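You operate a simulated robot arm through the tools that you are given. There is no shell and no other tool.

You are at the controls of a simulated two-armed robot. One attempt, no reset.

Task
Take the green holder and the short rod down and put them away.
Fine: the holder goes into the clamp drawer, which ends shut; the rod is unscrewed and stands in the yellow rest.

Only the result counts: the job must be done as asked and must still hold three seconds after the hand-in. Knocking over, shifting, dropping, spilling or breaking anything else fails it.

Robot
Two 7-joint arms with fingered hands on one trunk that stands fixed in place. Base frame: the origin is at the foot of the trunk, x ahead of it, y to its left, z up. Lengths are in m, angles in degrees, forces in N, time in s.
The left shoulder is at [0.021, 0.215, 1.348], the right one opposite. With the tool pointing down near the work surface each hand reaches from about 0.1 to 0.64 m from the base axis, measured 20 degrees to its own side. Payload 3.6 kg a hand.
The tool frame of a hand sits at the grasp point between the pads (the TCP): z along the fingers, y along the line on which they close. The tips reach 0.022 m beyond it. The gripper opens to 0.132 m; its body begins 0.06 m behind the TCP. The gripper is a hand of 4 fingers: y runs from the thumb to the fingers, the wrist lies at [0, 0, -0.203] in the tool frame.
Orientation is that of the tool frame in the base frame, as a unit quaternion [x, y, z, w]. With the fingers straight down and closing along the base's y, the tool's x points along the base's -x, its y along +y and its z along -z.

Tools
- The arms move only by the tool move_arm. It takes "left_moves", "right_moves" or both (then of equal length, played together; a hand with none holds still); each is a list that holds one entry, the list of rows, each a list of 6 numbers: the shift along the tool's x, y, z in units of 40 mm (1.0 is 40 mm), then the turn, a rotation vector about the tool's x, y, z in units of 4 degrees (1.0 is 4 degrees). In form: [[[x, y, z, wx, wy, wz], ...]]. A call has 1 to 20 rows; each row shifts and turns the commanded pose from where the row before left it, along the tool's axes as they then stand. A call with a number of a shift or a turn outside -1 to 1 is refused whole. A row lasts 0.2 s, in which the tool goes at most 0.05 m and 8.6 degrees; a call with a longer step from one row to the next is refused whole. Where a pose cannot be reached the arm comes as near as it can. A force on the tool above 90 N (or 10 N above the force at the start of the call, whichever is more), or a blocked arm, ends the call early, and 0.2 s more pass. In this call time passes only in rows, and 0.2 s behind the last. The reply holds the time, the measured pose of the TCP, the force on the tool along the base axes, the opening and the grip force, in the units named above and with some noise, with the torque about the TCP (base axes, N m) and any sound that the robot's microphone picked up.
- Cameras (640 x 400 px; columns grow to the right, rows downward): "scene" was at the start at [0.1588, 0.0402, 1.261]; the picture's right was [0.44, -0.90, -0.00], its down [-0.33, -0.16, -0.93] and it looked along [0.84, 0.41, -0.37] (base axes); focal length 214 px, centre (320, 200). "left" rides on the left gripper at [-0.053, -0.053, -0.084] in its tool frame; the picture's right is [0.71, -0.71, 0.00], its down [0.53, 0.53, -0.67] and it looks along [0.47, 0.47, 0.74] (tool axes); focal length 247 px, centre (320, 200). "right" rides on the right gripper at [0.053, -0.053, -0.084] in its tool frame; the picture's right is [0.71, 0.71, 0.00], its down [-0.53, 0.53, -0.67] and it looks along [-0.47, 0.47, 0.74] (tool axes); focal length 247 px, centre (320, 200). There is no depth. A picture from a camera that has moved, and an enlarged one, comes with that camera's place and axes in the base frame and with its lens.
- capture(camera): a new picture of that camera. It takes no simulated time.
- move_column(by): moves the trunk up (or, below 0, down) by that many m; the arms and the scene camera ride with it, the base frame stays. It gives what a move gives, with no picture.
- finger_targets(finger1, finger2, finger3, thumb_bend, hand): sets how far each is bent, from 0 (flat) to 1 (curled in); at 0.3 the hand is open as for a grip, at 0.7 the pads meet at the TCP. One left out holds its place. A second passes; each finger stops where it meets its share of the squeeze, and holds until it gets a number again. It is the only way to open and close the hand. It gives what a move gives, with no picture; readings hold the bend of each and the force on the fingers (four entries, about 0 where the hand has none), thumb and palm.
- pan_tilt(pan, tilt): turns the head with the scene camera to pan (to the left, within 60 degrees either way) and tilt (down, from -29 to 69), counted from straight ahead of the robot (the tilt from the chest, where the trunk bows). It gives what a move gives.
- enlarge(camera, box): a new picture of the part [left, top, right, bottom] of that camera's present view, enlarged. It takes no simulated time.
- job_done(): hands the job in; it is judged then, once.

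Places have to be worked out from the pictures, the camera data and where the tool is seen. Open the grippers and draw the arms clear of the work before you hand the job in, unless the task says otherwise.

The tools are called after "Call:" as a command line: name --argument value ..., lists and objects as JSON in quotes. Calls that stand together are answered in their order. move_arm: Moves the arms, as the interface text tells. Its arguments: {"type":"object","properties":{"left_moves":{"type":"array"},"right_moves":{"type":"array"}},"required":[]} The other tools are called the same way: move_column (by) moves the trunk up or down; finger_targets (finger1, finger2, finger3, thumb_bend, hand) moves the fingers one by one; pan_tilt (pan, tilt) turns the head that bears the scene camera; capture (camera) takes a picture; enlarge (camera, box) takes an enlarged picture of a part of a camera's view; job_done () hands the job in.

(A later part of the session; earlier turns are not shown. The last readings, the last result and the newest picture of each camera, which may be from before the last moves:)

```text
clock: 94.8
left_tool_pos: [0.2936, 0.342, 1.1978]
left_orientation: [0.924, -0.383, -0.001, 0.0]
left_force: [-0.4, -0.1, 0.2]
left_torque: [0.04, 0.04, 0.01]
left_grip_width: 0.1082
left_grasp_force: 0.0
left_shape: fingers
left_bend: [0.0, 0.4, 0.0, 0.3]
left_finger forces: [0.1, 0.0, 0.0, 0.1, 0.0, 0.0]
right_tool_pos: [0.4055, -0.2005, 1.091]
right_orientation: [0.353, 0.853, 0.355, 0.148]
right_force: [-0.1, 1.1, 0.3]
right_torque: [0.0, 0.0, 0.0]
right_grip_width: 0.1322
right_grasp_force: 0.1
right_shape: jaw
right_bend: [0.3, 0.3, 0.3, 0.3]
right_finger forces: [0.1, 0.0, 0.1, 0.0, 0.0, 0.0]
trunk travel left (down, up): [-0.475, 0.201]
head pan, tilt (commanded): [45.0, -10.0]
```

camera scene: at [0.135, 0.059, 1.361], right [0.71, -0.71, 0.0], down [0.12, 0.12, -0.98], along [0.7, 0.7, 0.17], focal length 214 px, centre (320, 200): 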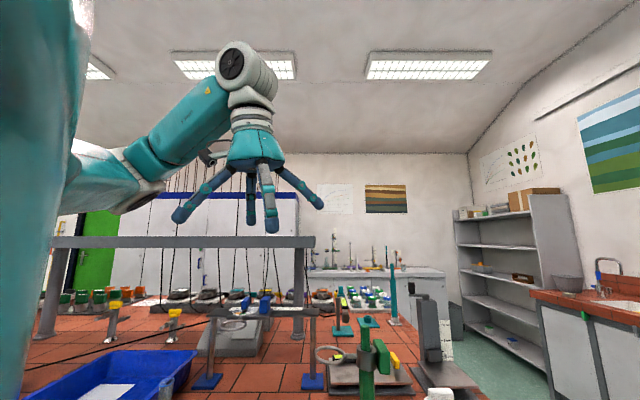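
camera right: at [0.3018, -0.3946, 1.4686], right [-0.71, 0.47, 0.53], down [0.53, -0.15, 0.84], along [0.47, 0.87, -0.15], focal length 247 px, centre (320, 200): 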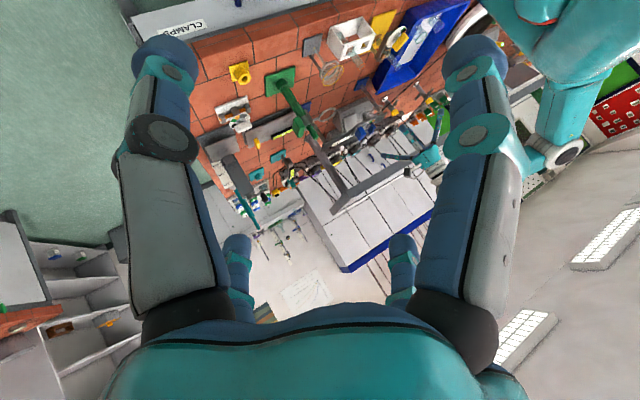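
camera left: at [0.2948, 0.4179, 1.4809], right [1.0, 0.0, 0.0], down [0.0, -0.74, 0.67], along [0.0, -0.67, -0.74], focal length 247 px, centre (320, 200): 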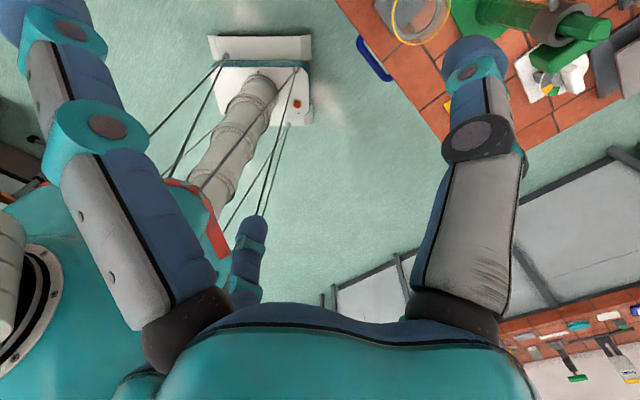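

Right hand is pitched 45° facing the drawer. I set its fingers (sides flat, middle 0.4, thumb 0.3) and move it to a standoff 12 cm back from the handle.

Call:
finger_targets --hand "right" --finger1 0.0 --finger2 0.4 --finger3 0.0 --thumb_bend 0.3

Call:
move_arm --right_moves '[[[0.566, -0.109, 0.729, 0, 0, 0], [0.566, -0.109, 0.729, 0, 0, 0], [0.566, -0.109, 0.729, 0, 0, 0], [0.566, -0.109, 0.729, 0, 0, 0], [0.566, -0.109, 0.729, 0, 0, 0], [0.566, -0.109, 0.729, 0, 0, 0], [0.566, -0.109, 0.729, 0, 0, 0], [0.566, -0.109, 0.729, 0, 0, 0], [0.566, -0.109, 0.729, 0, 0, 0], [0.566, -0.109, 0.729, 0, 0, 0], [0.566, -0.109, 0.729, 0, 0, 0], [0.566, -0.109, 0.729, 0, 0, 0], [0.566, -0.109, 0.729, 0, 0, 0]]]'

Call:
capture --camera "right"

Call:
pan_tilt --pan 35 --tilt 45

Call:
capture --camera "scene"

```text
clock: 95.8
left_tool_pos: [0.295, 0.3414, 1.1979]
left_orientation: [0.924, -0.382, -0.001, 0.0]
left_force: [-0.3, -0.2, 0.1]
left_torque: [0.01, -0.01, 0.01]
left_grip_width: 0.1084
left_grasp_force: 0.2
left_shape: fingers
left_bend: [0.0, 0.4, 0.0, 0.3]
left_finger forces: [0.0, 0.1, 0.1, 0.0, 0.0, 0.0]
right_tool_pos: [0.4064, -0.2005, 1.0903]
right_orientation: [0.354, 0.854, 0.353, 0.146]
right_force: [-0.7, -0.8, 0.2]
right_torque: [-0.02, 0.01, 0.0]
right_grip_width: 0.1079
right_grasp_force: 0.1
right_shape: fingers
right_bend: [0.01, 0.4, 0.01, 0.3]
right_finger forces: [0.0, 0.0, 0.0, 0.0, 0.1, 0.0]
trunk travel left (down, up): [-0.475, 0.201]
head pan, tilt (commanded): [45.0, -10.0]
```

```text
clock: 98.8
left_tool_pos: [0.2943, 0.3428, 1.1979]
left_orientation: [0.924, -0.383, -0.001, 0.0]
left_force: [0.7, 0.3, 0.2]
left_torque: [0.01, -0.03, 0.03]
left_grip_width: 0.1083
left_grasp_force: 0.1
left_shape: fingers
left_bend: [0.0, 0.4, 0.0, 0.3]
left_finger forces: [0.0, 0.0, 0.0, 0.0, 0.0, 0.0]
right_tool_pos: [0.376, 0.139, 0.7704]
right_orientation: [0.358, 0.856, 0.334, 0.164]
right_force: [0.7, 0.5, 0.2]
right_torque: [0.02, 0.02, -0.01]
right_grip_width: 0.1084
right_grasp_force: 0.0
right_shape: fingers
right_bend: [0.0, 0.4, 0.01, 0.3]
right_finger forces: [0.0, 0.0, 0.0, 0.0, 0.0, 0.0]
trunk travel left (down, up): [-0.475, 0.201]
head pan, tilt (commanded): [45.0, -10.0]
stopped in row 13 (right hand): the arm was blocked; the commanded pose is now the measured one
```

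```text
taken
camera right: at [0.2702, 0.1129, 0.792], right [-0.13, 0.88, 0.46], down [0.28, -0.41, 0.87], along [0.95, 0.24, -0.19], focal length 247 px, centre (320, 200)
```

right: 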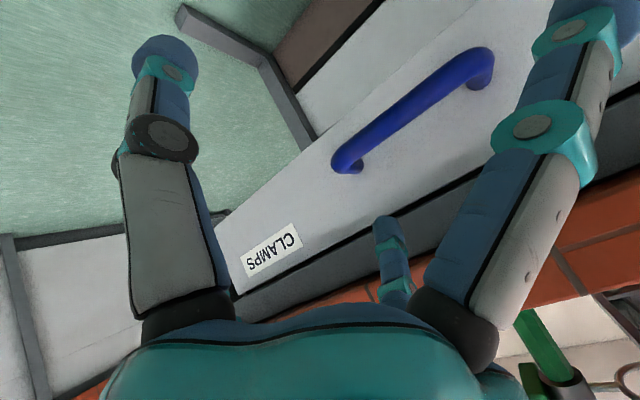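

```text
clock: 100.0
left_tool_pos: [0.2942, 0.3427, 1.1986]
left_orientation: [0.924, -0.383, 0.0, 0.001]
left_force: [-0.1, -0.1, 0.8]
left_torque: [-0.03, 0.0, -0.02]
left_grip_width: 0.1083
left_grasp_force: 0.0
left_shape: fingers
left_bend: [0.0, 0.4, 0.0, 0.3]
left_finger forces: [0.0, 0.1, 0.0, 0.0, 0.0, 0.0]
right_tool_pos: [0.3762, 0.1406, 0.7695]
right_orientation: [0.357, 0.856, 0.335, 0.163]
right_force: [0.2, -0.4, 1.4]
right_torque: [0.0, 0.04, -0.02]
right_grip_width: 0.1082
right_grasp_force: 0.0
right_shape: fingers
right_bend: [0.0, 0.4, 0.01, 0.3]
right_finger forces: [0.1, 0.0, 0.1, 0.0, 0.0, 0.0]
trunk travel left (down, up): [-0.475, 0.201]
head pan, tilt (commanded): [35.0, 45.0]
```

```text
taken
camera scene: at [0.1423, 0.0462, 1.0738], right [0.57, -0.82, 0.0], down [-0.58, -0.41, -0.71], along [0.58, 0.41, -0.71], focal length 214 px, centre (320, 200)
```

scene: 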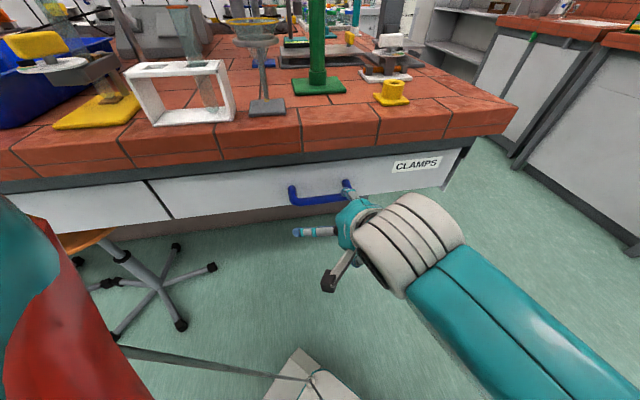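

The right arm reported being blocked at the end, at v ≈ 0.365, u ≈ −0.168, z ≈ 0.77. The handle is well visible; I check with the left camera for any contact.

Call:
capture --camera "left"

Call:
pan_tilt --pan -10 --tilt 60

Call:
capture --camera "scene"

```text
taken
camera left: at [0.2938, 0.4176, 1.2815], right [1.0, 0.0, 0.0], down [0.0, -0.74, 0.67], along [0.0, -0.67, -0.74], focal length 247 px, centre (320, 200)
```

left: 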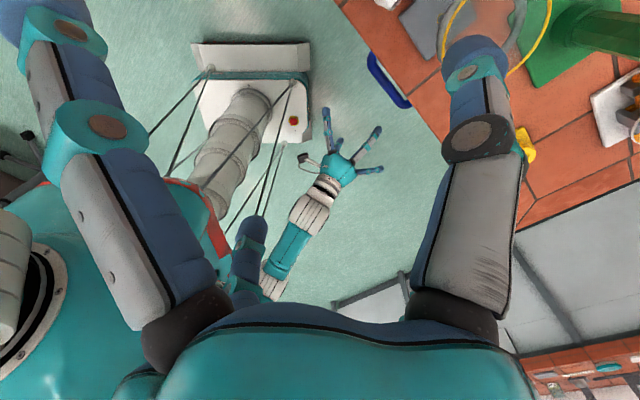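

```text
clock: 101.1
left_tool_pos: [0.2944, 0.3425, 1.198]
left_orientation: [0.924, -0.383, -0.001, 0.001]
left_force: [-0.6, 0.4, 0.0]
left_torque: [0.03, 0.02, -0.01]
left_grip_width: 0.1082
left_grasp_force: 0.1
left_shape: fingers
left_bend: [0.0, 0.4, 0.0, 0.3]
left_finger forces: [0.0, 0.1, 0.0, 0.0, 0.1, 0.0]
right_tool_pos: [0.3766, 0.1396, 0.7704]
right_orientation: [0.358, 0.856, 0.335, 0.164]
right_force: [0.5, -0.5, -0.4]
right_torque: [-0.03, 0.01, -0.01]
right_grip_width: 0.1083
right_grasp_force: 0.0
right_shape: fingers
right_bend: [0.0, 0.4, 0.01, 0.3]
right_finger forces: [0.0, 0.0, 0.0, 0.0, 0.1, 0.0]
trunk travel left (down, up): [-0.475, 0.201]
head pan, tilt (commanded): [-10.0, 60.0]
```

```text
taken
camera scene: at [0.1413, -0.012, 1.0542], right [-0.17, -0.98, 0.0], down [-0.85, 0.15, -0.5], along [0.49, -0.09, -0.87], focal length 214 px, centre (320, 200)
```

scene: 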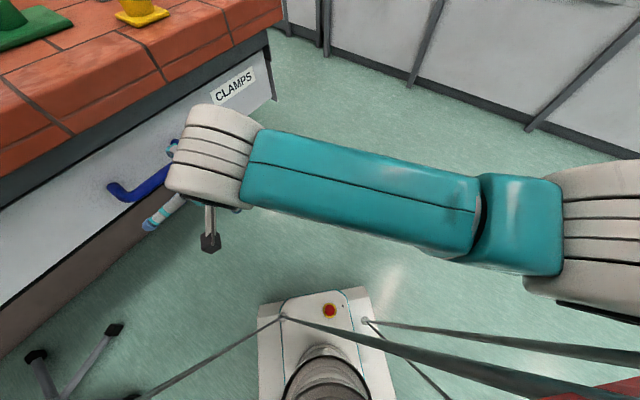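

No contact is visible, so it may have been a tracking glitch near the arm's limit. I correct the small orientation error and shift 3 cm along the bar direction.

Call:
move_arm --right_moves '[[[0.28, 0, 0, -0.16, 0.32, 0.08], [0.28, 0, 0, -0.16, 0.32, 0.08], [0.28, 0, 0, 0, 0, 0]]]'

```text
clock: 102.1
left_tool_pos: [0.2942, 0.3433, 1.1998]
left_orientation: [0.923, -0.384, 0.0, 0.001]
left_force: [-0.8, 0.2, 0.4]
left_torque: [-0.01, 0.05, 0.0]
left_grip_width: 0.1083
left_grasp_force: 0.2
left_shape: fingers
left_bend: [0.0, 0.4, 0.0, 0.3]
left_finger forces: [0.1, 0.1, 0.1, 0.0, 0.0, 0.0]
right_tool_pos: [0.3638, 0.139, 0.7551]
right_orientation: [0.356, 0.857, 0.335, 0.161]
right_force: [-0.5, -0.2, -0.9]
right_torque: [0.0, 0.01, 0.0]
right_grip_width: 0.1083
right_grasp_force: 0.1
right_shape: fingers
right_bend: [0.0, 0.4, 0.01, 0.3]
right_finger forces: [0.0, 0.0, 0.1, 0.1, 0.0, 0.0]
trunk travel left (down, up): [-0.475, 0.201]
head pan, tilt (commanded): [-10.0, 60.0]
stopped in row 3 (right hand): the arm was blocked; the commanded pose is now the measured one
```

Moving further left is being resisted, likely the elbow pressing on my own torso. I raise the trunk 0.15 so that the arm is more stretched, then bring the hand back down to the standoff.

Call:
move_column --by 0.15

Call:
move_arm --right_moves '[[[0.156, -0.46, 0.617, -0.08, 0.16, 0.04], [0.156, -0.46, 0.617, -0.08, 0.16, 0.04], [0.156, -0.46, 0.617, -0.08, 0.16, 0.04], [0.156, -0.46, 0.617, -0.08, 0.16, 0.04]]]'

Call:
capture --camera "right"

```text
clock: 103.9
left_tool_pos: [0.2936, 0.3418, 1.3484]
left_orientation: [0.924, -0.383, -0.001, 0.0]
left_force: [0.6, 0.0, -0.1]
left_torque: [0.01, 0.02, -0.01]
left_grip_width: 0.1083
left_grasp_force: 0.1
left_shape: fingers
left_bend: [0.0, 0.4, 0.0, 0.3]
left_finger forces: [0.0, 0.0, 0.0, 0.1, 0.0, 0.0]
right_tool_pos: [0.3754, 0.1039, 0.8805]
right_orientation: [0.355, 0.864, 0.308, 0.18]
right_force: [-0.1, -0.3, 0.0]
right_torque: [-0.03, 0.0, -0.02]
right_grip_width: 0.1085
right_grasp_force: 0.2
right_shape: fingers
right_bend: [0.0, 0.4, 0.01, 0.3]
right_finger forces: [0.1, 0.0, 0.0, 0.0, 0.0, 0.0]
trunk travel left (down, up): [-0.625, 0.051]
head pan, tilt (commanded): [-10.0, 60.0]
```

```text
clock: 104.6
left_tool_pos: [0.2947, 0.342, 1.3491]
left_orientation: [0.924, -0.383, -0.003, 0.0]
left_force: [0.3, -0.3, 0.0]
left_torque: [0.01, 0.01, 0.0]
left_grip_width: 0.1083
left_grasp_force: 0.2
left_shape: fingers
left_bend: [0.0, 0.4, 0.0, 0.3]
left_finger forces: [0.0, 0.0, 0.1, 0.1, 0.0, 0.1]
right_tool_pos: [0.363, 0.0591, 0.7656]
right_orientation: [0.352, 0.877, 0.274, 0.177]
right_force: [-0.8, -0.5, -0.2]
right_torque: [0.01, -0.01, 0.0]
right_grip_width: 0.1086
right_grasp_force: 0.1
right_shape: fingers
right_bend: [0.0, 0.4, 0.01, 0.3]
right_finger forces: [0.0, 0.1, 0.0, 0.1, 0.1, 0.0]
trunk travel left (down, up): [-0.625, 0.051]
head pan, tilt (commanded): [-10.0, 60.0]
stopped in row 3 (right hand): the arm was blocked; the commanded pose is now the measured one
```

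```text
taken
camera right: at [0.2579, 0.0364, 0.7933], right [-0.12, 0.93, 0.35], down [0.3, -0.3, 0.91], along [0.95, 0.21, -0.24], focal length 247 px, centre (320, 200)
```

right: 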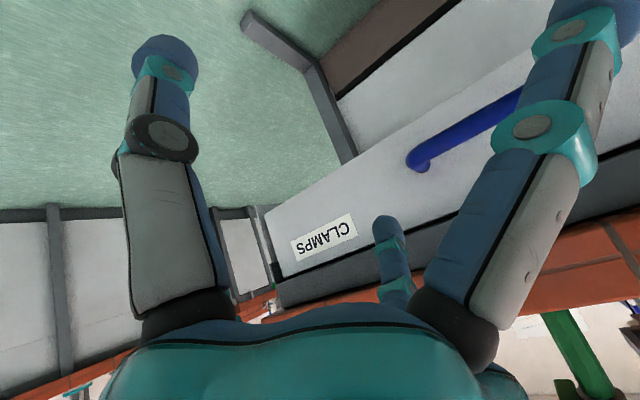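

The arm is physically pushing on something. I look down with the head camera to find it.

Call:
capture --camera "scene"

Call:
capture --camera "left"

Call:
pan_tilt --pan -50 --tilt 50

Call:
capture --camera "scene"

```text
taken
camera scene: at [0.1408, -0.0123, 1.2052], right [-0.17, -0.98, 0.0], down [-0.85, 0.15, -0.5], along [0.49, -0.09, -0.87], focal length 214 px, centre (320, 200)
```

scene: 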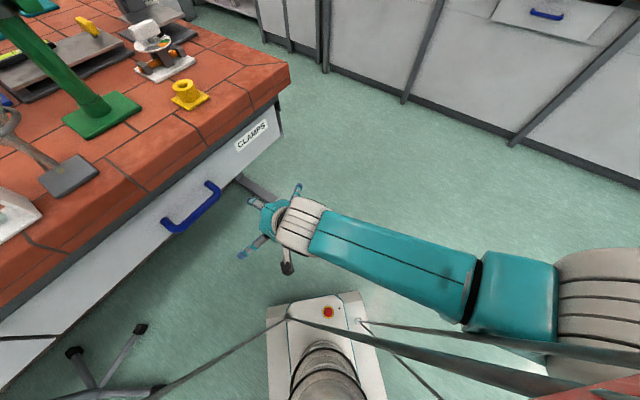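

```text
taken
camera left: at [0.2937, 0.4174, 1.4326], right [1.0, 0.0, 0.0], down [0.0, -0.74, 0.67], along [0.0, -0.67, -0.74], focal length 247 px, centre (320, 200)
```

left: 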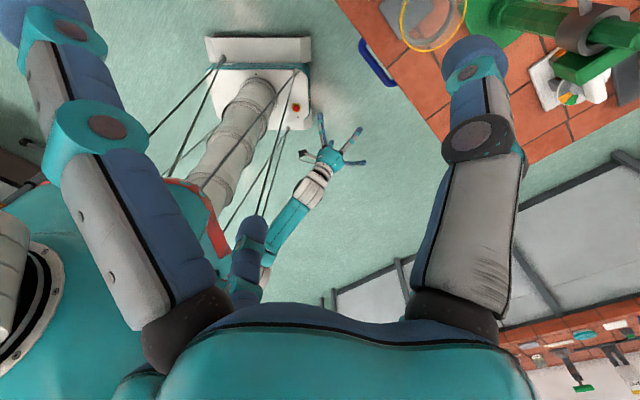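

```text
clock: 105.7
left_tool_pos: [0.2933, 0.342, 1.3493]
left_orientation: [0.924, -0.383, -0.001, 0.001]
left_force: [-0.5, -0.3, 1.0]
left_torque: [0.01, -0.03, 0.07]
left_grip_width: 0.1086
left_grasp_force: 0.0
left_shape: fingers
left_bend: [0.0, 0.4, 0.0, 0.3]
left_finger forces: [0.0, 0.0, 0.1, 0.0, 0.0, 0.0]
right_tool_pos: [0.3638, 0.06, 0.766]
right_orientation: [0.352, 0.877, 0.274, 0.177]
right_force: [-0.4, -0.8, -0.2]
right_torque: [-0.03, -0.03, 0.01]
right_grip_width: 0.1083
right_grasp_force: 0.0
right_shape: fingers
right_bend: [0.0, 0.4, 0.01, 0.3]
right_finger forces: [0.0, 0.0, 0.0, 0.0, 0.0, 0.0]
trunk travel left (down, up): [-0.625, 0.051]
head pan, tilt (commanded): [-50.0, 50.0]
```

```text
taken
camera scene: at [0.1247, -0.0593, 1.2178], right [-0.77, -0.64, 0.0], down [-0.49, 0.59, -0.64], along [0.41, -0.49, -0.77], focal length 214 px, centre (320, 200)
```

scene: 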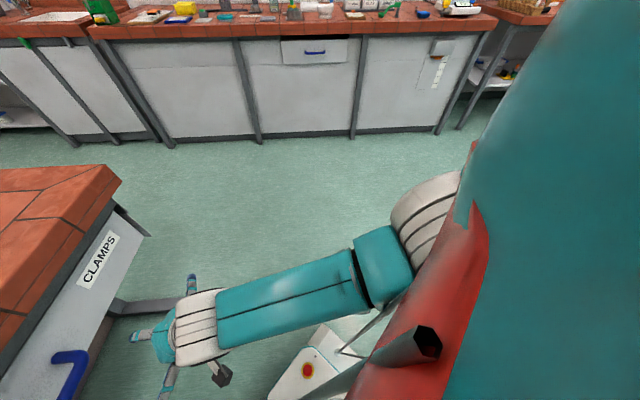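

The right elbow is pressed against the red chest plate, so reaching across with the right arm does not work. I withdraw the right arm along its approach path and will use the left arm, which now has a good posture and the handle straight ahead of its shoulder.

Call:
move_arm --right_moves '[[[-0.566, 0.109, -0.729, 0, 0, 0], [-0.566, 0.109, -0.729, 0, 0, 0], [-0.566, 0.109, -0.729, 0, 0, 0], [-0.566, 0.109, -0.729, 0, 0, 0], [-0.566, 0.109, -0.729, 0, 0, 0], [-0.566, 0.109, -0.729, 0, 0, 0], [-0.566, 0.109, -0.729, 0, 0, 0], [-0.566, 0.109, -0.729, 0, 0, 0], [-0.566, 0.109, -0.729, 0, 0, 0], [-0.566, 0.109, -0.729, 0, 0, 0]]]'

Call:
capture --camera "scene"

```text
clock: 107.9
left_tool_pos: [0.2945, 0.3412, 1.3492]
left_orientation: [0.924, -0.382, -0.001, 0.001]
left_force: [0.4, -0.1, 0.4]
left_torque: [0.04, 0.02, 0.05]
left_grip_width: 0.1082
left_grasp_force: 0.0
left_shape: fingers
left_bend: [0.0, 0.4, 0.0, 0.3]
left_finger forces: [0.0, 0.1, 0.1, 0.1, 0.0, 0.0]
right_tool_pos: [0.3944, -0.1784, 1.0476]
right_orientation: [0.353, 0.877, 0.274, 0.175]
right_force: [-0.2, -0.2, 0.1]
right_torque: [0.02, 0.01, 0.0]
right_grip_width: 0.1084
right_grasp_force: 0.0
right_shape: fingers
right_bend: [0.0, 0.4, 0.01, 0.3]
right_finger forces: [0.0, 0.1, 0.0, 0.1, 0.1, 0.1]
trunk travel left (down, up): [-0.625, 0.051]
head pan, tilt (commanded): [-50.0, 50.0]
```

```text
taken
camera scene: at [0.1247, -0.06, 1.2178], right [-0.77, -0.64, 0.0], down [-0.49, 0.59, -0.64], along [0.41, -0.49, -0.77], focal length 214 px, centre (320, 200)
```

scene: 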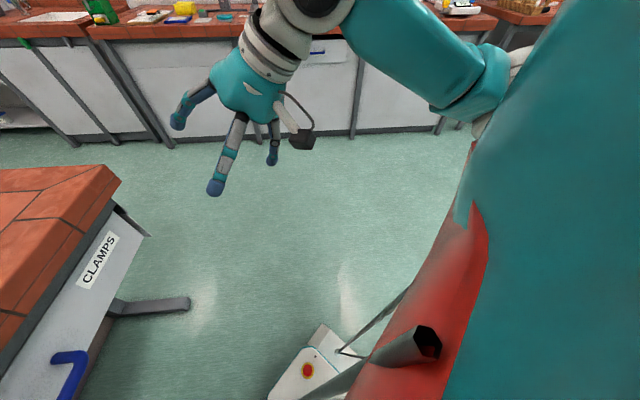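

Right arm is out of the way; I shift it a bit further right and simultaneously bring the left hand down in front of the drawer, still vertical.

Call:
move_arm --left_moves '[[[0.38, 0.227, 0.795, 0, 0, 0], [0.38, 0.227, 0.795, 0, 0, 0], [0.38, 0.227, 0.795, 0, 0, 0], [0.38, 0.227, 0.795, 0, 0, 0], [0.38, 0.227, 0.795, 0, 0, 0], [0.38, 0.227, 0.795, 0, 0, 0], [0.38, 0.227, 0.795, 0, 0, 0], [0.38, 0.227, 0.795, 0, 0, 0]]]' --right_moves '[[[-0.9, 0, 0, 0, 0, 0], [-0.9, 0, 0, 0, 0, 0], [-0.9, 0, 0, 0, 0, 0], [-0.9, 0, 0, 0, 0, 0], [0, 0, 0, 0, 0, 0], [0, 0, 0, 0, 0, 0], [0, 0, 0, 0, 0, 0], [0, 0, 0, 0, 0, 0]]]'

Call:
pan_tilt --pan 45 --tilt 25

Call:
capture --camera "scene"

```text
clock: 109.7
left_tool_pos: [0.331, 0.2067, 1.0967]
left_orientation: [0.924, -0.383, -0.001, 0.0]
left_force: [-0.4, -0.2, 0.1]
left_torque: [0.03, 0.02, 0.01]
left_grip_width: 0.1085
left_grasp_force: 0.1
left_shape: fingers
left_bend: [0.0, 0.4, 0.0, 0.3]
left_finger forces: [0.1, 0.1, 0.0, 0.0, 0.0, 0.0]
right_tool_pos: [0.4979, -0.2838, 1.0649]
right_orientation: [0.353, 0.877, 0.275, 0.175]
right_force: [-0.5, -0.2, -0.1]
right_torque: [-0.01, 0.0, 0.0]
right_grip_width: 0.1082
right_grasp_force: 0.1
right_shape: fingers
right_bend: [0.0, 0.4, 0.01, 0.3]
right_finger forces: [0.0, 0.0, 0.1, 0.1, 0.0, 0.1]
trunk travel left (down, up): [-0.625, 0.051]
head pan, tilt (commanded): [-50.0, 50.0]
```

```text
clock: 111.4
left_tool_pos: [0.3313, 0.2062, 1.0979]
left_orientation: [0.924, -0.382, -0.001, 0.0]
left_force: [0.7, 0.6, 0.5]
left_torque: [0.02, 0.0, 0.0]
left_grip_width: 0.1081
left_grasp_force: 0.1
left_shape: fingers
left_bend: [0.0, 0.4, 0.0, 0.3]
left_finger forces: [0.0, 0.0, 0.0, 0.0, 0.0, 0.0]
right_tool_pos: [0.4974, -0.2832, 1.0655]
right_orientation: [0.353, 0.877, 0.275, 0.176]
right_force: [0.7, -0.2, 0.1]
right_torque: [-0.01, 0.03, 0.02]
right_grip_width: 0.1081
right_grasp_force: 0.0
right_shape: fingers
right_bend: [0.0, 0.4, 0.01, 0.3]
right_finger forces: [0.1, 0.0, 0.1, 0.0, 0.0, 0.1]
trunk travel left (down, up): [-0.625, 0.051]
head pan, tilt (commanded): [45.0, 25.0]
```

```text
taken
camera scene: at [0.1407, 0.0646, 1.2552], right [0.71, -0.71, 0.0], down [-0.3, -0.3, -0.91], along [0.64, 0.64, -0.42], focal length 214 px, centre (320, 200)
```

scene: 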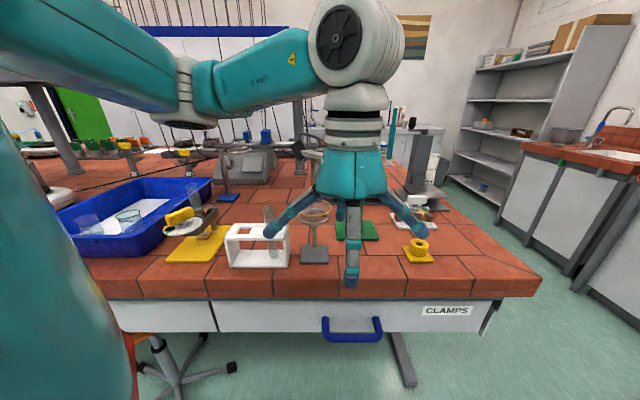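

The left arm tracks well here. I set the thumb as hook (0.4), lower the hand a bit more, and pitch it 40° toward the drawer.

Call:
finger_targets --hand "left" --finger1 0.0 --finger2 0.3 --finger3 0.0 --thumb_bend 0.4

Call:
move_arm --left_moves '[[[0.29, 0.125, 0.925, 0, 0, 0], [0.29, 0.125, 0.925, 0, 0, 0], [0.29, 0.125, 0.925, 0, 0, 0], [0.29, 0.125, 0.925, 0, 0, 0], [0, 0, 0, 1, 0, 0], [0, 0, 0, 1, 0, 0], [0, 0, 0, 1, 0, 0], [0, 0, 0, 1, 0, 0], [0, 0, 0, 1, 0, 0], [0, 0, 0, 1, 0, 0], [0, 0, 0, 1, 0, 0], [0, 0, 0, 1, 0, 0], [0, 0, 0, 1, 0, 0], [0, 0, 0, 1, 0, 0]]]'

Call:
capture --camera "left"

Call:
capture --camera "scene"

```text
clock: 112.4
left_tool_pos: [0.3307, 0.2062, 1.0969]
left_orientation: [0.924, -0.383, -0.002, 0.0]
left_force: [0.4, -0.1, 0.3]
left_torque: [0.02, 0.0, -0.03]
left_grip_width: 0.1008
left_grasp_force: 0.1
left_shape: fingers
left_bend: [0.0, 0.3, 0.0, 0.4]
left_finger forces: [0.0, 0.0, 0.0, 0.1, 0.0, 0.0]
right_tool_pos: [0.4983, -0.2824, 1.0637]
right_orientation: [0.352, 0.877, 0.275, 0.176]
right_force: [-1.0, -0.3, -0.5]
right_torque: [-0.01, -0.03, -0.02]
right_grip_width: 0.1085
right_grasp_force: 0.1
right_shape: fingers
right_bend: [0.0, 0.4, 0.01, 0.3]
right_finger forces: [0.1, 0.1, 0.0, 0.1, 0.1, 0.0]
trunk travel left (down, up): [-0.625, 0.051]
head pan, tilt (commanded): [45.0, 25.0]
```

```text
clock: 115.4
left_tool_pos: [0.3464, 0.1579, 0.9471]
left_orientation: [0.868, -0.36, 0.13, -0.316]
left_force: [0.1, 0.5, 0.0]
left_torque: [-0.02, 0.01, 0.03]
left_grip_width: 0.1003
left_grasp_force: 0.0
left_shape: fingers
left_bend: [0.0, 0.3, 0.0, 0.4]
left_finger forces: [0.1, 0.1, 0.0, 0.0, 0.0, 0.1]
right_tool_pos: [0.4978, -0.2827, 1.0648]
right_orientation: [0.353, 0.877, 0.274, 0.176]
right_force: [-0.6, -0.7, -0.1]
right_torque: [-0.03, -0.01, -0.01]
right_grip_width: 0.1082
right_grasp_force: 0.0
right_shape: fingers
right_bend: [0.0, 0.4, 0.01, 0.3]
right_finger forces: [0.1, 0.0, 0.0, 0.1, 0.0, 0.0]
trunk travel left (down, up): [-0.625, 0.051]
head pan, tilt (commanded): [45.0, 25.0]
```

```text
taken
camera left: at [0.3002, 0.1863, 1.0445], right [0.88, -0.12, 0.45], down [-0.22, -0.96, 0.17], along [0.42, -0.25, -0.87], focal length 247 px, centre (320, 200)
```

left: 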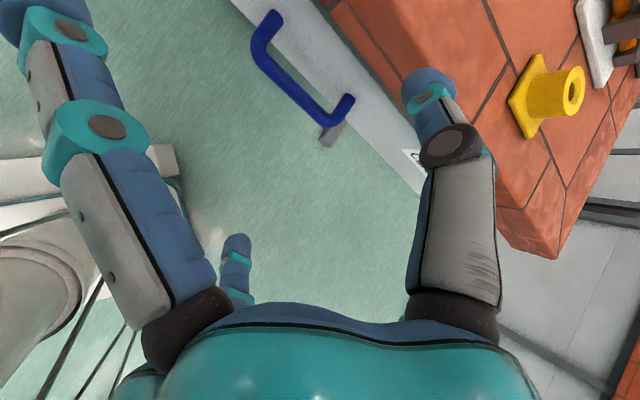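

```text
taken
camera scene: at [0.1408, 0.0643, 1.2552], right [0.71, -0.71, 0.0], down [-0.3, -0.3, -0.91], along [0.64, 0.64, -0.42], focal length 214 px, centre (320, 200)
```

scene: 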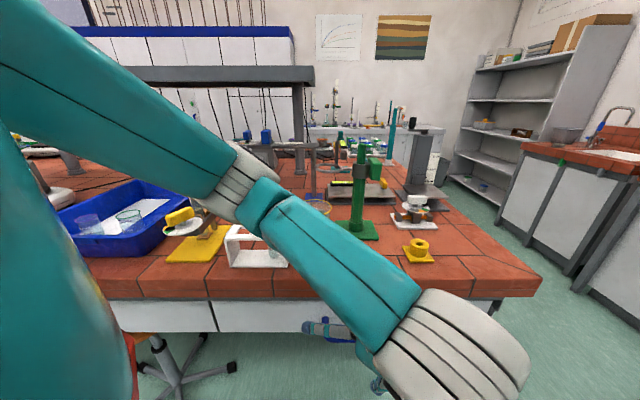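

Left is pitched 40° at (0.346, 0.158, 0.947). I enlarge the handle in the left camera to refine its position.

Call:
enlarge --camera "left" --box '[230, 0, 390, 160]'

```text
2.50 times, centred on (310, 80) of left
camera zoom: at [0.3002, 0.1863, 1.0445], right [0.88, -0.12, 0.45], down [-0.22, -0.96, 0.17], along [0.42, -0.25, -0.87], focal length 617 px, centre (345, 500)
```

zoom: 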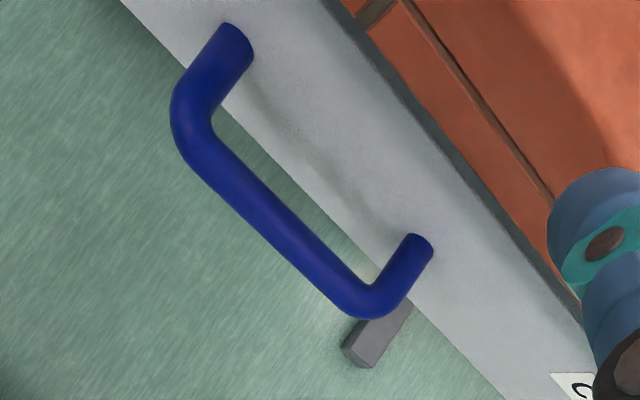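

Bar refined to v ≈ 0.486, z ≈ 0.715, centre u ≈ −0.134. The left elbow comes near the white rack, so I raise the trunk 5 cm to keep the elbow high, then go to the standoff.

Call:
move_column --by 0.05

Call:
move_arm --left_moves '[[[0, 0.55, 0.83, 0, 0, 0], [0, 0.55, 0.83, 0, 0, 0], [0, 0.55, 0.83, 0, 0, 0], [0, 0.55, 0.83, 0, 0, 0], [0, 0.66, 1.0, 0, 0, 0]]]'

Call:
capture --camera "left"

Call:
capture --camera "scene"

```text
clock: 116.3
left_tool_pos: [0.3476, 0.1579, 0.9976]
left_orientation: [0.869, -0.359, 0.13, -0.316]
left_force: [-0.7, -0.5, -0.5]
left_torque: [-0.02, 0.02, -0.04]
left_grip_width: 0.1006
left_grasp_force: 0.0
left_shape: fingers
left_bend: [0.0, 0.3, 0.0, 0.4]
left_finger forces: [0.0, 0.0, 0.0, 0.1, 0.1, 0.0]
right_tool_pos: [0.4938, -0.2802, 1.114]
right_orientation: [0.353, 0.877, 0.275, 0.176]
right_force: [-0.1, 0.1, 0.7]
right_torque: [-0.01, -0.02, -0.02]
right_grip_width: 0.1084
right_grasp_force: 0.1
right_shape: fingers
right_bend: [0.0, 0.4, 0.01, 0.3]
right_finger forces: [0.0, 0.0, 0.0, 0.0, 0.0, 0.0]
trunk travel left (down, up): [-0.675, 0.001]
head pan, tilt (commanded): [45.0, 25.0]
```

```text
clock: 117.5
left_tool_pos: [0.3638, 0.1719, 0.7914]
left_orientation: [0.868, -0.361, 0.13, -0.315]
left_force: [0.6, -0.5, 0.9]
left_torque: [-0.02, 0.01, -0.01]
left_grip_width: 0.1007
left_grasp_force: 0.0
left_shape: fingers
left_bend: [0.0, 0.3, 0.0, 0.4]
left_finger forces: [0.0, 0.0, 0.0, 0.0, 0.0, 0.1]
right_tool_pos: [0.4951, -0.2827, 1.1162]
right_orientation: [0.353, 0.877, 0.276, 0.176]
right_force: [-0.3, 0.4, 0.5]
right_torque: [0.0, -0.02, -0.02]
right_grip_width: 0.1082
right_grasp_force: 0.1
right_shape: fingers
right_bend: [0.0, 0.4, 0.01, 0.3]
right_finger forces: [0.0, 0.1, 0.1, 0.1, 0.1, 0.0]
trunk travel left (down, up): [-0.675, 0.001]
head pan, tilt (commanded): [45.0, 25.0]
```

```text
taken
camera left: at [0.3168, 0.1993, 0.888], right [0.88, -0.12, 0.45], down [-0.22, -0.96, 0.17], along [0.41, -0.25, -0.87], focal length 247 px, centre (320, 200)
```

left: 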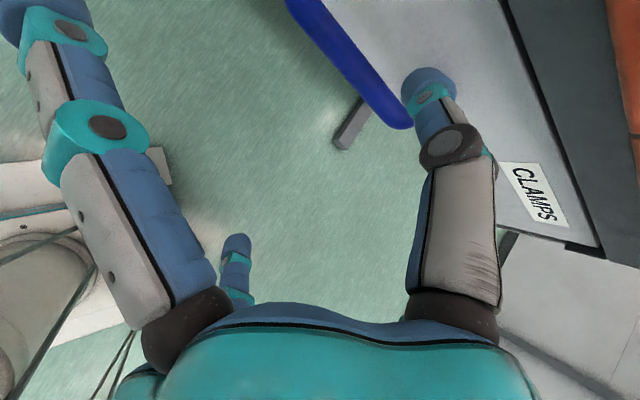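

```text
taken
camera scene: at [0.1403, 0.0642, 1.3055], right [0.71, -0.71, 0.0], down [-0.3, -0.3, -0.91], along [0.64, 0.64, -0.42], focal length 214 px, centre (320, 200)
```

scene: 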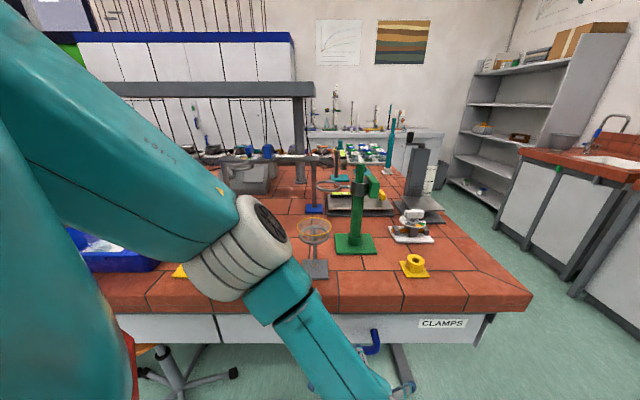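

Standoff is good (elbow clear at v ≈ 0.35). I open the thumb slightly and approach half-way along the tool axis, then check.

Call:
finger_targets --hand "left" --thumb_bend 0.36

Call:
move_arm --left_moves '[[[0, 0, 0.5, 0, 0, 0], [0, 0, 0.5, 0, 0, 0], [0, 0, 0.5, 0, 0, 0], [0, 0, 0.25, 0, 0, 0]]]'

Call:
capture --camera "left"

Call:
pan_tilt --pan 40 --tilt 55

Call:
capture --camera "scene"

```text
clock: 118.5
left_tool_pos: [0.3631, 0.1713, 0.79]
left_orientation: [0.869, -0.36, 0.129, -0.315]
left_force: [0.1, 0.0, -0.3]
left_torque: [0.01, 0.0, 0.02]
left_grip_width: 0.1034
left_grasp_force: 0.0
left_shape: fingers
left_bend: [0.0, 0.3, 0.0, 0.36]
left_finger forces: [0.1, 0.1, 0.0, 0.0, 0.0, 0.0]
right_tool_pos: [0.4949, -0.2821, 1.1149]
right_orientation: [0.352, 0.877, 0.275, 0.176]
right_force: [0.0, -0.3, 0.7]
right_torque: [0.0, 0.02, -0.01]
right_grip_width: 0.1084
right_grasp_force: 0.0
right_shape: fingers
right_bend: [0.0, 0.4, 0.01, 0.3]
right_finger forces: [0.1, 0.0, 0.0, 0.0, 0.0, 0.0]
trunk travel left (down, up): [-0.675, 0.001]
head pan, tilt (commanded): [45.0, 25.0]
```

```text
clock: 119.5
left_tool_pos: [0.3945, 0.2065, 0.7361]
left_orientation: [0.868, -0.36, 0.13, -0.316]
left_force: [0.0, 0.6, -0.2]
left_torque: [-0.01, -0.02, 0.02]
left_grip_width: 0.1035
left_grasp_force: 0.1
left_shape: fingers
left_bend: [0.0, 0.3, 0.0, 0.36]
left_finger forces: [0.1, 0.0, 0.0, 0.0, 0.0, 0.1]
right_tool_pos: [0.4955, -0.2826, 1.1149]
right_orientation: [0.353, 0.877, 0.275, 0.176]
right_force: [-0.3, 0.9, -0.6]
right_torque: [-0.01, 0.0, -0.02]
right_grip_width: 0.1083
right_grasp_force: 0.0
right_shape: fingers
right_bend: [0.0, 0.4, 0.01, 0.3]
right_finger forces: [0.0, 0.0, 0.0, 0.1, 0.1, 0.0]
trunk travel left (down, up): [-0.675, 0.001]
head pan, tilt (commanded): [45.0, 25.0]
```

```text
taken
camera left: at [0.348, 0.2351, 0.835], right [0.88, -0.12, 0.45], down [-0.22, -0.96, 0.17], along [0.41, -0.25, -0.87], focal length 247 px, centre (320, 200)
```

left: 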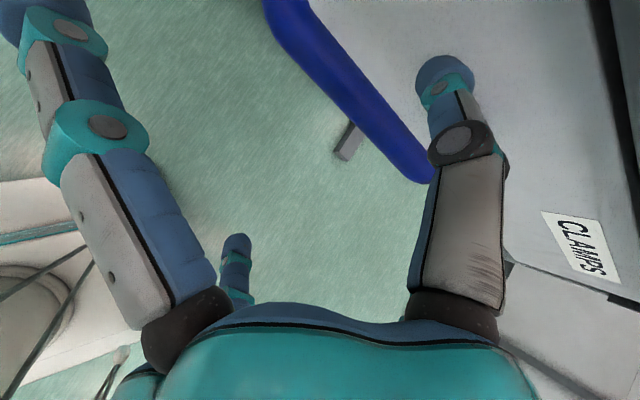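

```text
clock: 120.5
left_tool_pos: [0.3937, 0.2071, 0.737]
left_orientation: [0.868, -0.36, 0.13, -0.315]
left_force: [-0.5, -0.1, -0.9]
left_torque: [-0.03, 0.01, 0.01]
left_grip_width: 0.1035
left_grasp_force: 0.0
left_shape: fingers
left_bend: [0.0, 0.3, 0.0, 0.36]
left_finger forces: [0.0, 0.1, 0.1, 0.1, 0.0, 0.0]
right_tool_pos: [0.4947, -0.2808, 1.1147]
right_orientation: [0.354, 0.877, 0.275, 0.176]
right_force: [-0.1, -0.3, 0.7]
right_torque: [0.0, -0.02, 0.0]
right_grip_width: 0.1084
right_grasp_force: 0.0
right_shape: fingers
right_bend: [0.0, 0.4, 0.01, 0.3]
right_finger forces: [0.0, 0.0, 0.0, 0.0, 0.0, 0.0]
trunk travel left (down, up): [-0.675, 0.001]
head pan, tilt (commanded): [40.0, 55.0]
```

```text
taken
camera scene: at [0.1306, 0.0458, 1.2615], right [0.64, -0.77, 0.0], down [-0.63, -0.53, -0.57], along [0.44, 0.37, -0.82], focal length 214 px, centre (320, 200)
```

scene: 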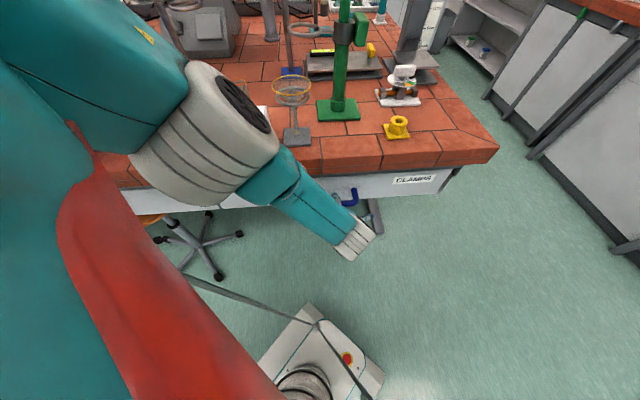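

Thumb tip will pass between the bar and the panel (about 1 cm clearance on each side). I advance the remaining 4.6 cm and check force.

Call:
move_arm --left_moves '[[[0, 0, 0.38, 0, 0, 0], [0, 0, 0.38, 0, 0, 0], [0, 0, 0.38, 0, 0, 0]]]'

Call:
capture --camera "left"

```text
clock: 121.3
left_tool_pos: [0.3968, 0.2221, 0.7317]
left_orientation: [0.868, -0.36, 0.131, -0.316]
left_force: [-0.1, -0.5, -0.6]
left_torque: [-0.01, -0.03, 0.02]
left_grip_width: 0.1035
left_grasp_force: 0.0
left_shape: fingers
left_bend: [0.0, 0.3, 0.0, 0.36]
left_finger forces: [0.0, 0.0, 0.0, 0.1, 0.0, 0.0]
left hand out of reach, approached as far as the arm can: row 1, 2, 3
right_tool_pos: [0.4947, -0.2824, 1.1159]
right_orientation: [0.353, 0.877, 0.275, 0.176]
right_force: [-0.4, 1.1, -0.1]
right_torque: [0.01, 0.0, -0.03]
right_grip_width: 0.1083
right_grasp_force: 0.0
right_shape: fingers
right_bend: [0.0, 0.4, 0.01, 0.3]
right_finger forces: [0.0, 0.1, 0.1, 0.0, 0.1, 0.1]
trunk travel left (down, up): [-0.675, 0.001]
head pan, tilt (commanded): [40.0, 55.0]
```

```text
taken
camera left: at [0.3492, 0.2504, 0.8291], right [0.88, -0.12, 0.45], down [-0.22, -0.96, 0.17], along [0.41, -0.25, -0.87], focal length 247 px, centre (320, 200)
```

left: 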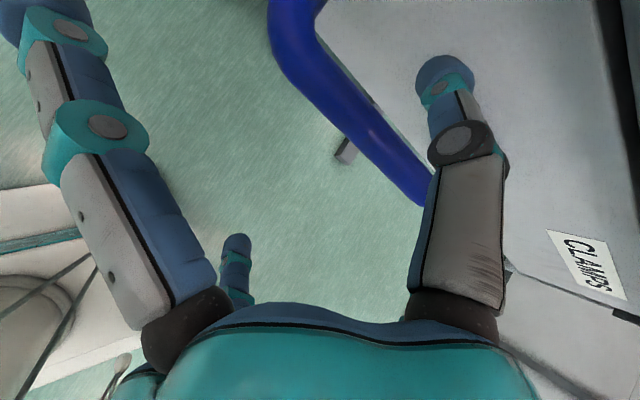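

The arm is stretched to its limit, so the trunk must come down. I back off along the tool axis, lower the trunk 8 cm, and re-approach.

Call:
move_arm --left_moves '[[[0, 0, -0.5, 0, 0, 0], [0, 0, -0.5, 0, 0, 0], [0, 0, -0.5, 0, 0, 0], [0, 0, -0.5, 0, 0, 0]]]'

Call:
move_column --by -0.09

```text
clock: 122.3
left_tool_pos: [0.3599, 0.1864, 0.7923]
left_orientation: [0.869, -0.359, 0.13, -0.315]
left_force: [-0.5, -0.2, -0.4]
left_torque: [0.03, -0.02, -0.01]
left_grip_width: 0.1031
left_grasp_force: 0.1
left_shape: fingers
left_bend: [0.0, 0.3, 0.0, 0.36]
left_finger forces: [0.0, 0.0, 0.0, 0.0, 0.1, 0.0]
right_tool_pos: [0.4947, -0.2827, 1.1146]
right_orientation: [0.353, 0.877, 0.274, 0.177]
right_force: [0.0, -1.1, 0.7]
right_torque: [-0.02, 0.04, -0.03]
right_grip_width: 0.1083
right_grasp_force: 0.0
right_shape: fingers
right_bend: [0.0, 0.4, 0.01, 0.3]
right_finger forces: [0.0, 0.0, 0.0, 0.0, 0.0, 0.0]
trunk travel left (down, up): [-0.675, 0.001]
head pan, tilt (commanded): [40.0, 55.0]
```

```text
clock: 123.5
left_tool_pos: [0.3605, 0.1855, 0.7037]
left_orientation: [0.868, -0.36, 0.13, -0.316]
left_force: [-0.3, 0.0, -0.4]
left_torque: [-0.01, -0.01, 0.02]
left_grip_width: 0.1034
left_grasp_force: 0.0
left_shape: fingers
left_bend: [0.0, 0.3, 0.0, 0.36]
left_finger forces: [0.0, 0.0, 0.1, 0.0, 0.1, 0.1]
right_tool_pos: [0.4936, -0.2812, 1.0258]
right_orientation: [0.354, 0.877, 0.274, 0.176]
right_force: [0.2, -0.1, -0.4]
right_torque: [0.02, 0.0, 0.02]
right_grip_width: 0.1082
right_grasp_force: 0.0
right_shape: fingers
right_bend: [0.0, 0.4, 0.01, 0.3]
right_finger forces: [0.0, 0.1, 0.0, 0.0, 0.0, 0.0]
trunk travel left (down, up): [-0.585, 0.091]
head pan, tilt (commanded): [40.0, 55.0]
```

Now I shift up 5 cm across the tool to the approach line and re-advance, stopping just after to check.

Call:
move_arm --left_moves '[[[0.135, -0.635, 0, 0, 0, 0], [0.135, -0.635, 0, 0, 0, 0], [0, 0, 0.38, 0, 0, 0], [0, 0, 0.38, 0, 0, 0], [0, 0, 0.38, 0, 0, 0]]]'

Call:
capture --camera "left"

Call:
capture --camera "scene"

```text
clock: 124.7
left_tool_pos: [0.4179, 0.2278, 0.7015]
left_orientation: [0.868, -0.36, 0.129, -0.316]
left_force: [-0.2, -0.9, 0.3]
left_torque: [-0.03, -0.04, 0.02]
left_grip_width: 0.1033
left_grasp_force: 0.0
left_shape: fingers
left_bend: [0.0, 0.3, 0.0, 0.36]
left_finger forces: [0.1, 0.0, 0.1, 0.0, 0.0, 0.0]
right_tool_pos: [0.4952, -0.2825, 1.0245]
right_orientation: [0.354, 0.877, 0.275, 0.176]
right_force: [0.2, -0.6, -0.5]
right_torque: [-0.05, -0.02, 0.05]
right_grip_width: 0.1083
right_grasp_force: 0.0
right_shape: fingers
right_bend: [0.0, 0.4, 0.01, 0.3]
right_finger forces: [0.0, 0.0, 0.1, 0.0, 0.0, 0.0]
trunk travel left (down, up): [-0.585, 0.091]
head pan, tilt (commanded): [40.0, 55.0]
```

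```text
taken
camera left: at [0.3701, 0.2554, 0.7997], right [0.88, -0.12, 0.45], down [-0.22, -0.96, 0.17], along [0.41, -0.25, -0.88], focal length 247 px, centre (320, 200)
```

left: 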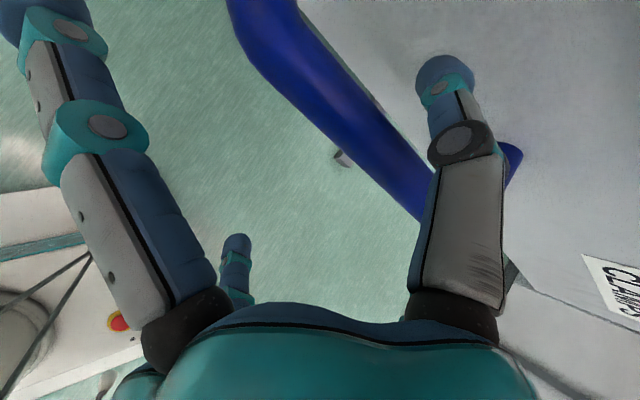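

```text
taken
camera scene: at [0.1307, 0.0458, 1.1712], right [0.64, -0.77, 0.0], down [-0.63, -0.53, -0.57], along [0.44, 0.37, -0.82], focal length 214 px, centre (320, 200)
```

scene: 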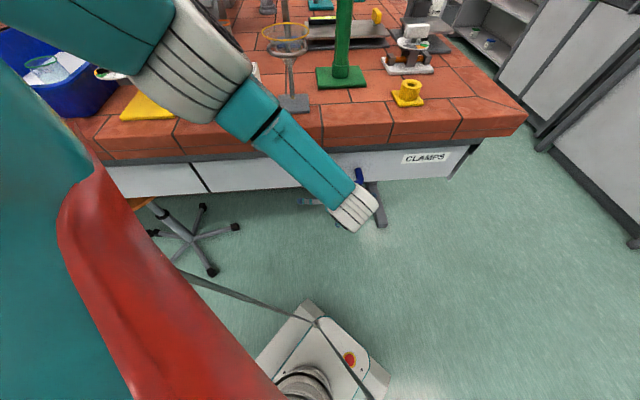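

The thumb is between the bar and the panel. I close the thumb and the opposing finger onto the bar.

Call:
finger_targets --hand "left" --finger2 0.85 --thumb_bend 0.6

Call:
capture --camera "left"

```text
clock: 125.7
left_tool_pos: [0.4168, 0.2267, 0.7017]
left_orientation: [0.869, -0.36, 0.129, -0.315]
left_force: [0.3, 0.5, -3.1]
left_torque: [-0.04, 0.01, 0.01]
left_grip_width: 0.088
left_grasp_force: 1.4
left_shape: fingers
left_bend: [0.0, 0.83, 0.0, 0.6]
left_finger forces: [0.0, 3.4, 0.0, 0.0, 0.0, 0.0]
right_tool_pos: [0.4951, -0.2818, 1.0253]
right_orientation: [0.353, 0.877, 0.275, 0.176]
right_force: [0.3, -0.1, -0.1]
right_torque: [-0.01, -0.01, -0.03]
right_grip_width: 0.1083
right_grasp_force: 0.1
right_shape: fingers
right_bend: [0.0, 0.4, 0.01, 0.3]
right_finger forces: [0.0, 0.1, 0.0, 0.0, 0.0, 0.0]
trunk travel left (down, up): [-0.585, 0.091]
head pan, tilt (commanded): [40.0, 55.0]
```

```text
taken
camera left: at [0.3699, 0.2553, 0.7994], right [0.88, -0.12, 0.45], down [-0.22, -0.96, 0.17], along [0.41, -0.25, -0.88], focal length 247 px, centre (320, 200)
```

left: 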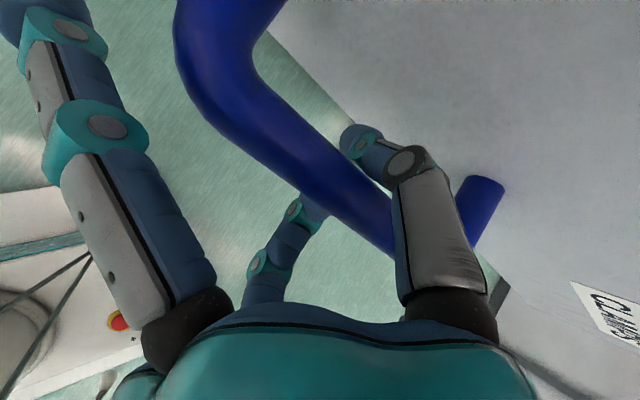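

The thumb is hooked behind the bar and the drawer already moved a little. I pull straight back along −v by about 10 cm, slowly.

Call:
move_arm --left_moves '[[[0, 0.38, -0.32, 0, 0, 0], [0, 0.38, -0.32, 0, 0, 0], [0, 0.38, -0.32, 0, 0, 0], [0, 0.38, -0.32, 0, 0, 0], [0, 0.38, -0.32, 0, 0, 0]]]'

Call:
capture --camera "left"

Call:
capture --camera "scene"

```text
clock: 126.9
left_tool_pos: [0.3437, 0.1552, 0.7018]
left_orientation: [0.868, -0.361, 0.13, -0.314]
left_force: [3.2, -1.3, -3.7]
left_torque: [-0.03, 0.07, -0.04]
left_grip_width: 0.0886
left_grasp_force: 3.3
left_shape: fingers
left_bend: [0.0, 0.83, 0.0, 0.59]
left_finger forces: [0.0, 3.7, 0.1, 0.0, 1.8, 0.0]
right_tool_pos: [0.4952, -0.282, 1.0254]
right_orientation: [0.354, 0.877, 0.275, 0.176]
right_force: [-0.5, -0.2, -0.5]
right_torque: [-0.03, 0.01, 0.02]
right_grip_width: 0.1083
right_grasp_force: 0.0
right_shape: fingers
right_bend: [0.0, 0.4, 0.01, 0.3]
right_finger forces: [0.0, 0.0, 0.0, 0.1, 0.1, 0.0]
trunk travel left (down, up): [-0.585, 0.091]
head pan, tilt (commanded): [40.0, 55.0]
```

```text
taken
camera left: at [0.2969, 0.1838, 0.7997], right [0.89, -0.12, 0.45], down [-0.22, -0.96, 0.18], along [0.41, -0.25, -0.88], focal length 247 px, centre (320, 200)
```

left: 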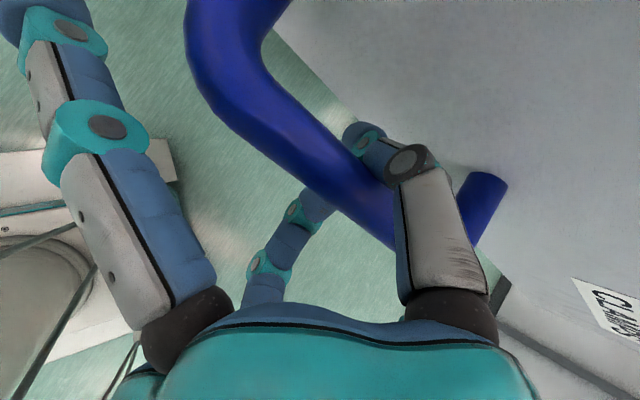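

```text
taken
camera scene: at [0.1307, 0.0454, 1.1712], right [0.64, -0.77, 0.0], down [-0.63, -0.53, -0.57], along [0.44, 0.37, -0.82], focal length 214 px, centre (320, 200)
```

scene: 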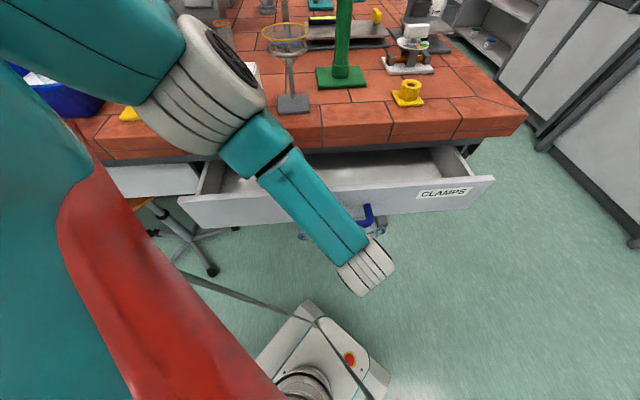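

The drawer slides open smoothly (about 10 cm so far) and is empty. I keep pulling another 10 cm.

Call:
move_arm --left_moves '[[[0, 0.38, -0.32, 0, 0, 0], [0, 0.38, -0.32, 0, 0, 0], [0, 0.38, -0.32, 0, 0, 0], [0, 0.38, -0.32, 0, 0, 0], [0, 0.38, -0.32, 0, 0, 0]]]'

Call:
capture --camera "scene"

```text
clock: 128.1
left_tool_pos: [0.2741, 0.0846, 0.7003]
left_orientation: [0.868, -0.361, 0.13, -0.314]
left_force: [-1.0, -0.2, -1.2]
left_torque: [0.01, -0.02, -0.01]
left_grip_width: 0.0888
left_grasp_force: 2.8
left_shape: fingers
left_bend: [0.0, 0.84, 0.0, 0.59]
left_finger forces: [0.0, 2.9, 0.1, 0.1, 2.1, 0.0]
right_tool_pos: [0.4932, -0.2823, 1.0246]
right_orientation: [0.353, 0.877, 0.275, 0.176]
right_force: [0.6, 0.4, 0.9]
right_torque: [0.01, -0.04, -0.02]
right_grip_width: 0.1083
right_grasp_force: 0.1
right_shape: fingers
right_bend: [0.0, 0.4, 0.01, 0.3]
right_finger forces: [0.0, 0.0, 0.0, 0.0, 0.0, 0.0]
trunk travel left (down, up): [-0.585, 0.091]
head pan, tilt (commanded): [40.0, 55.0]
```

```text
taken
camera scene: at [0.1302, 0.0455, 1.1712], right [0.64, -0.77, 0.0], down [-0.63, -0.53, -0.57], along [0.44, 0.37, -0.82], focal length 214 px, centre (320, 200)
```

scene: 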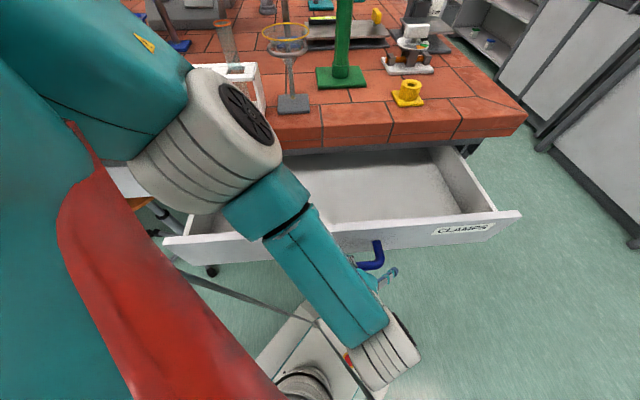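

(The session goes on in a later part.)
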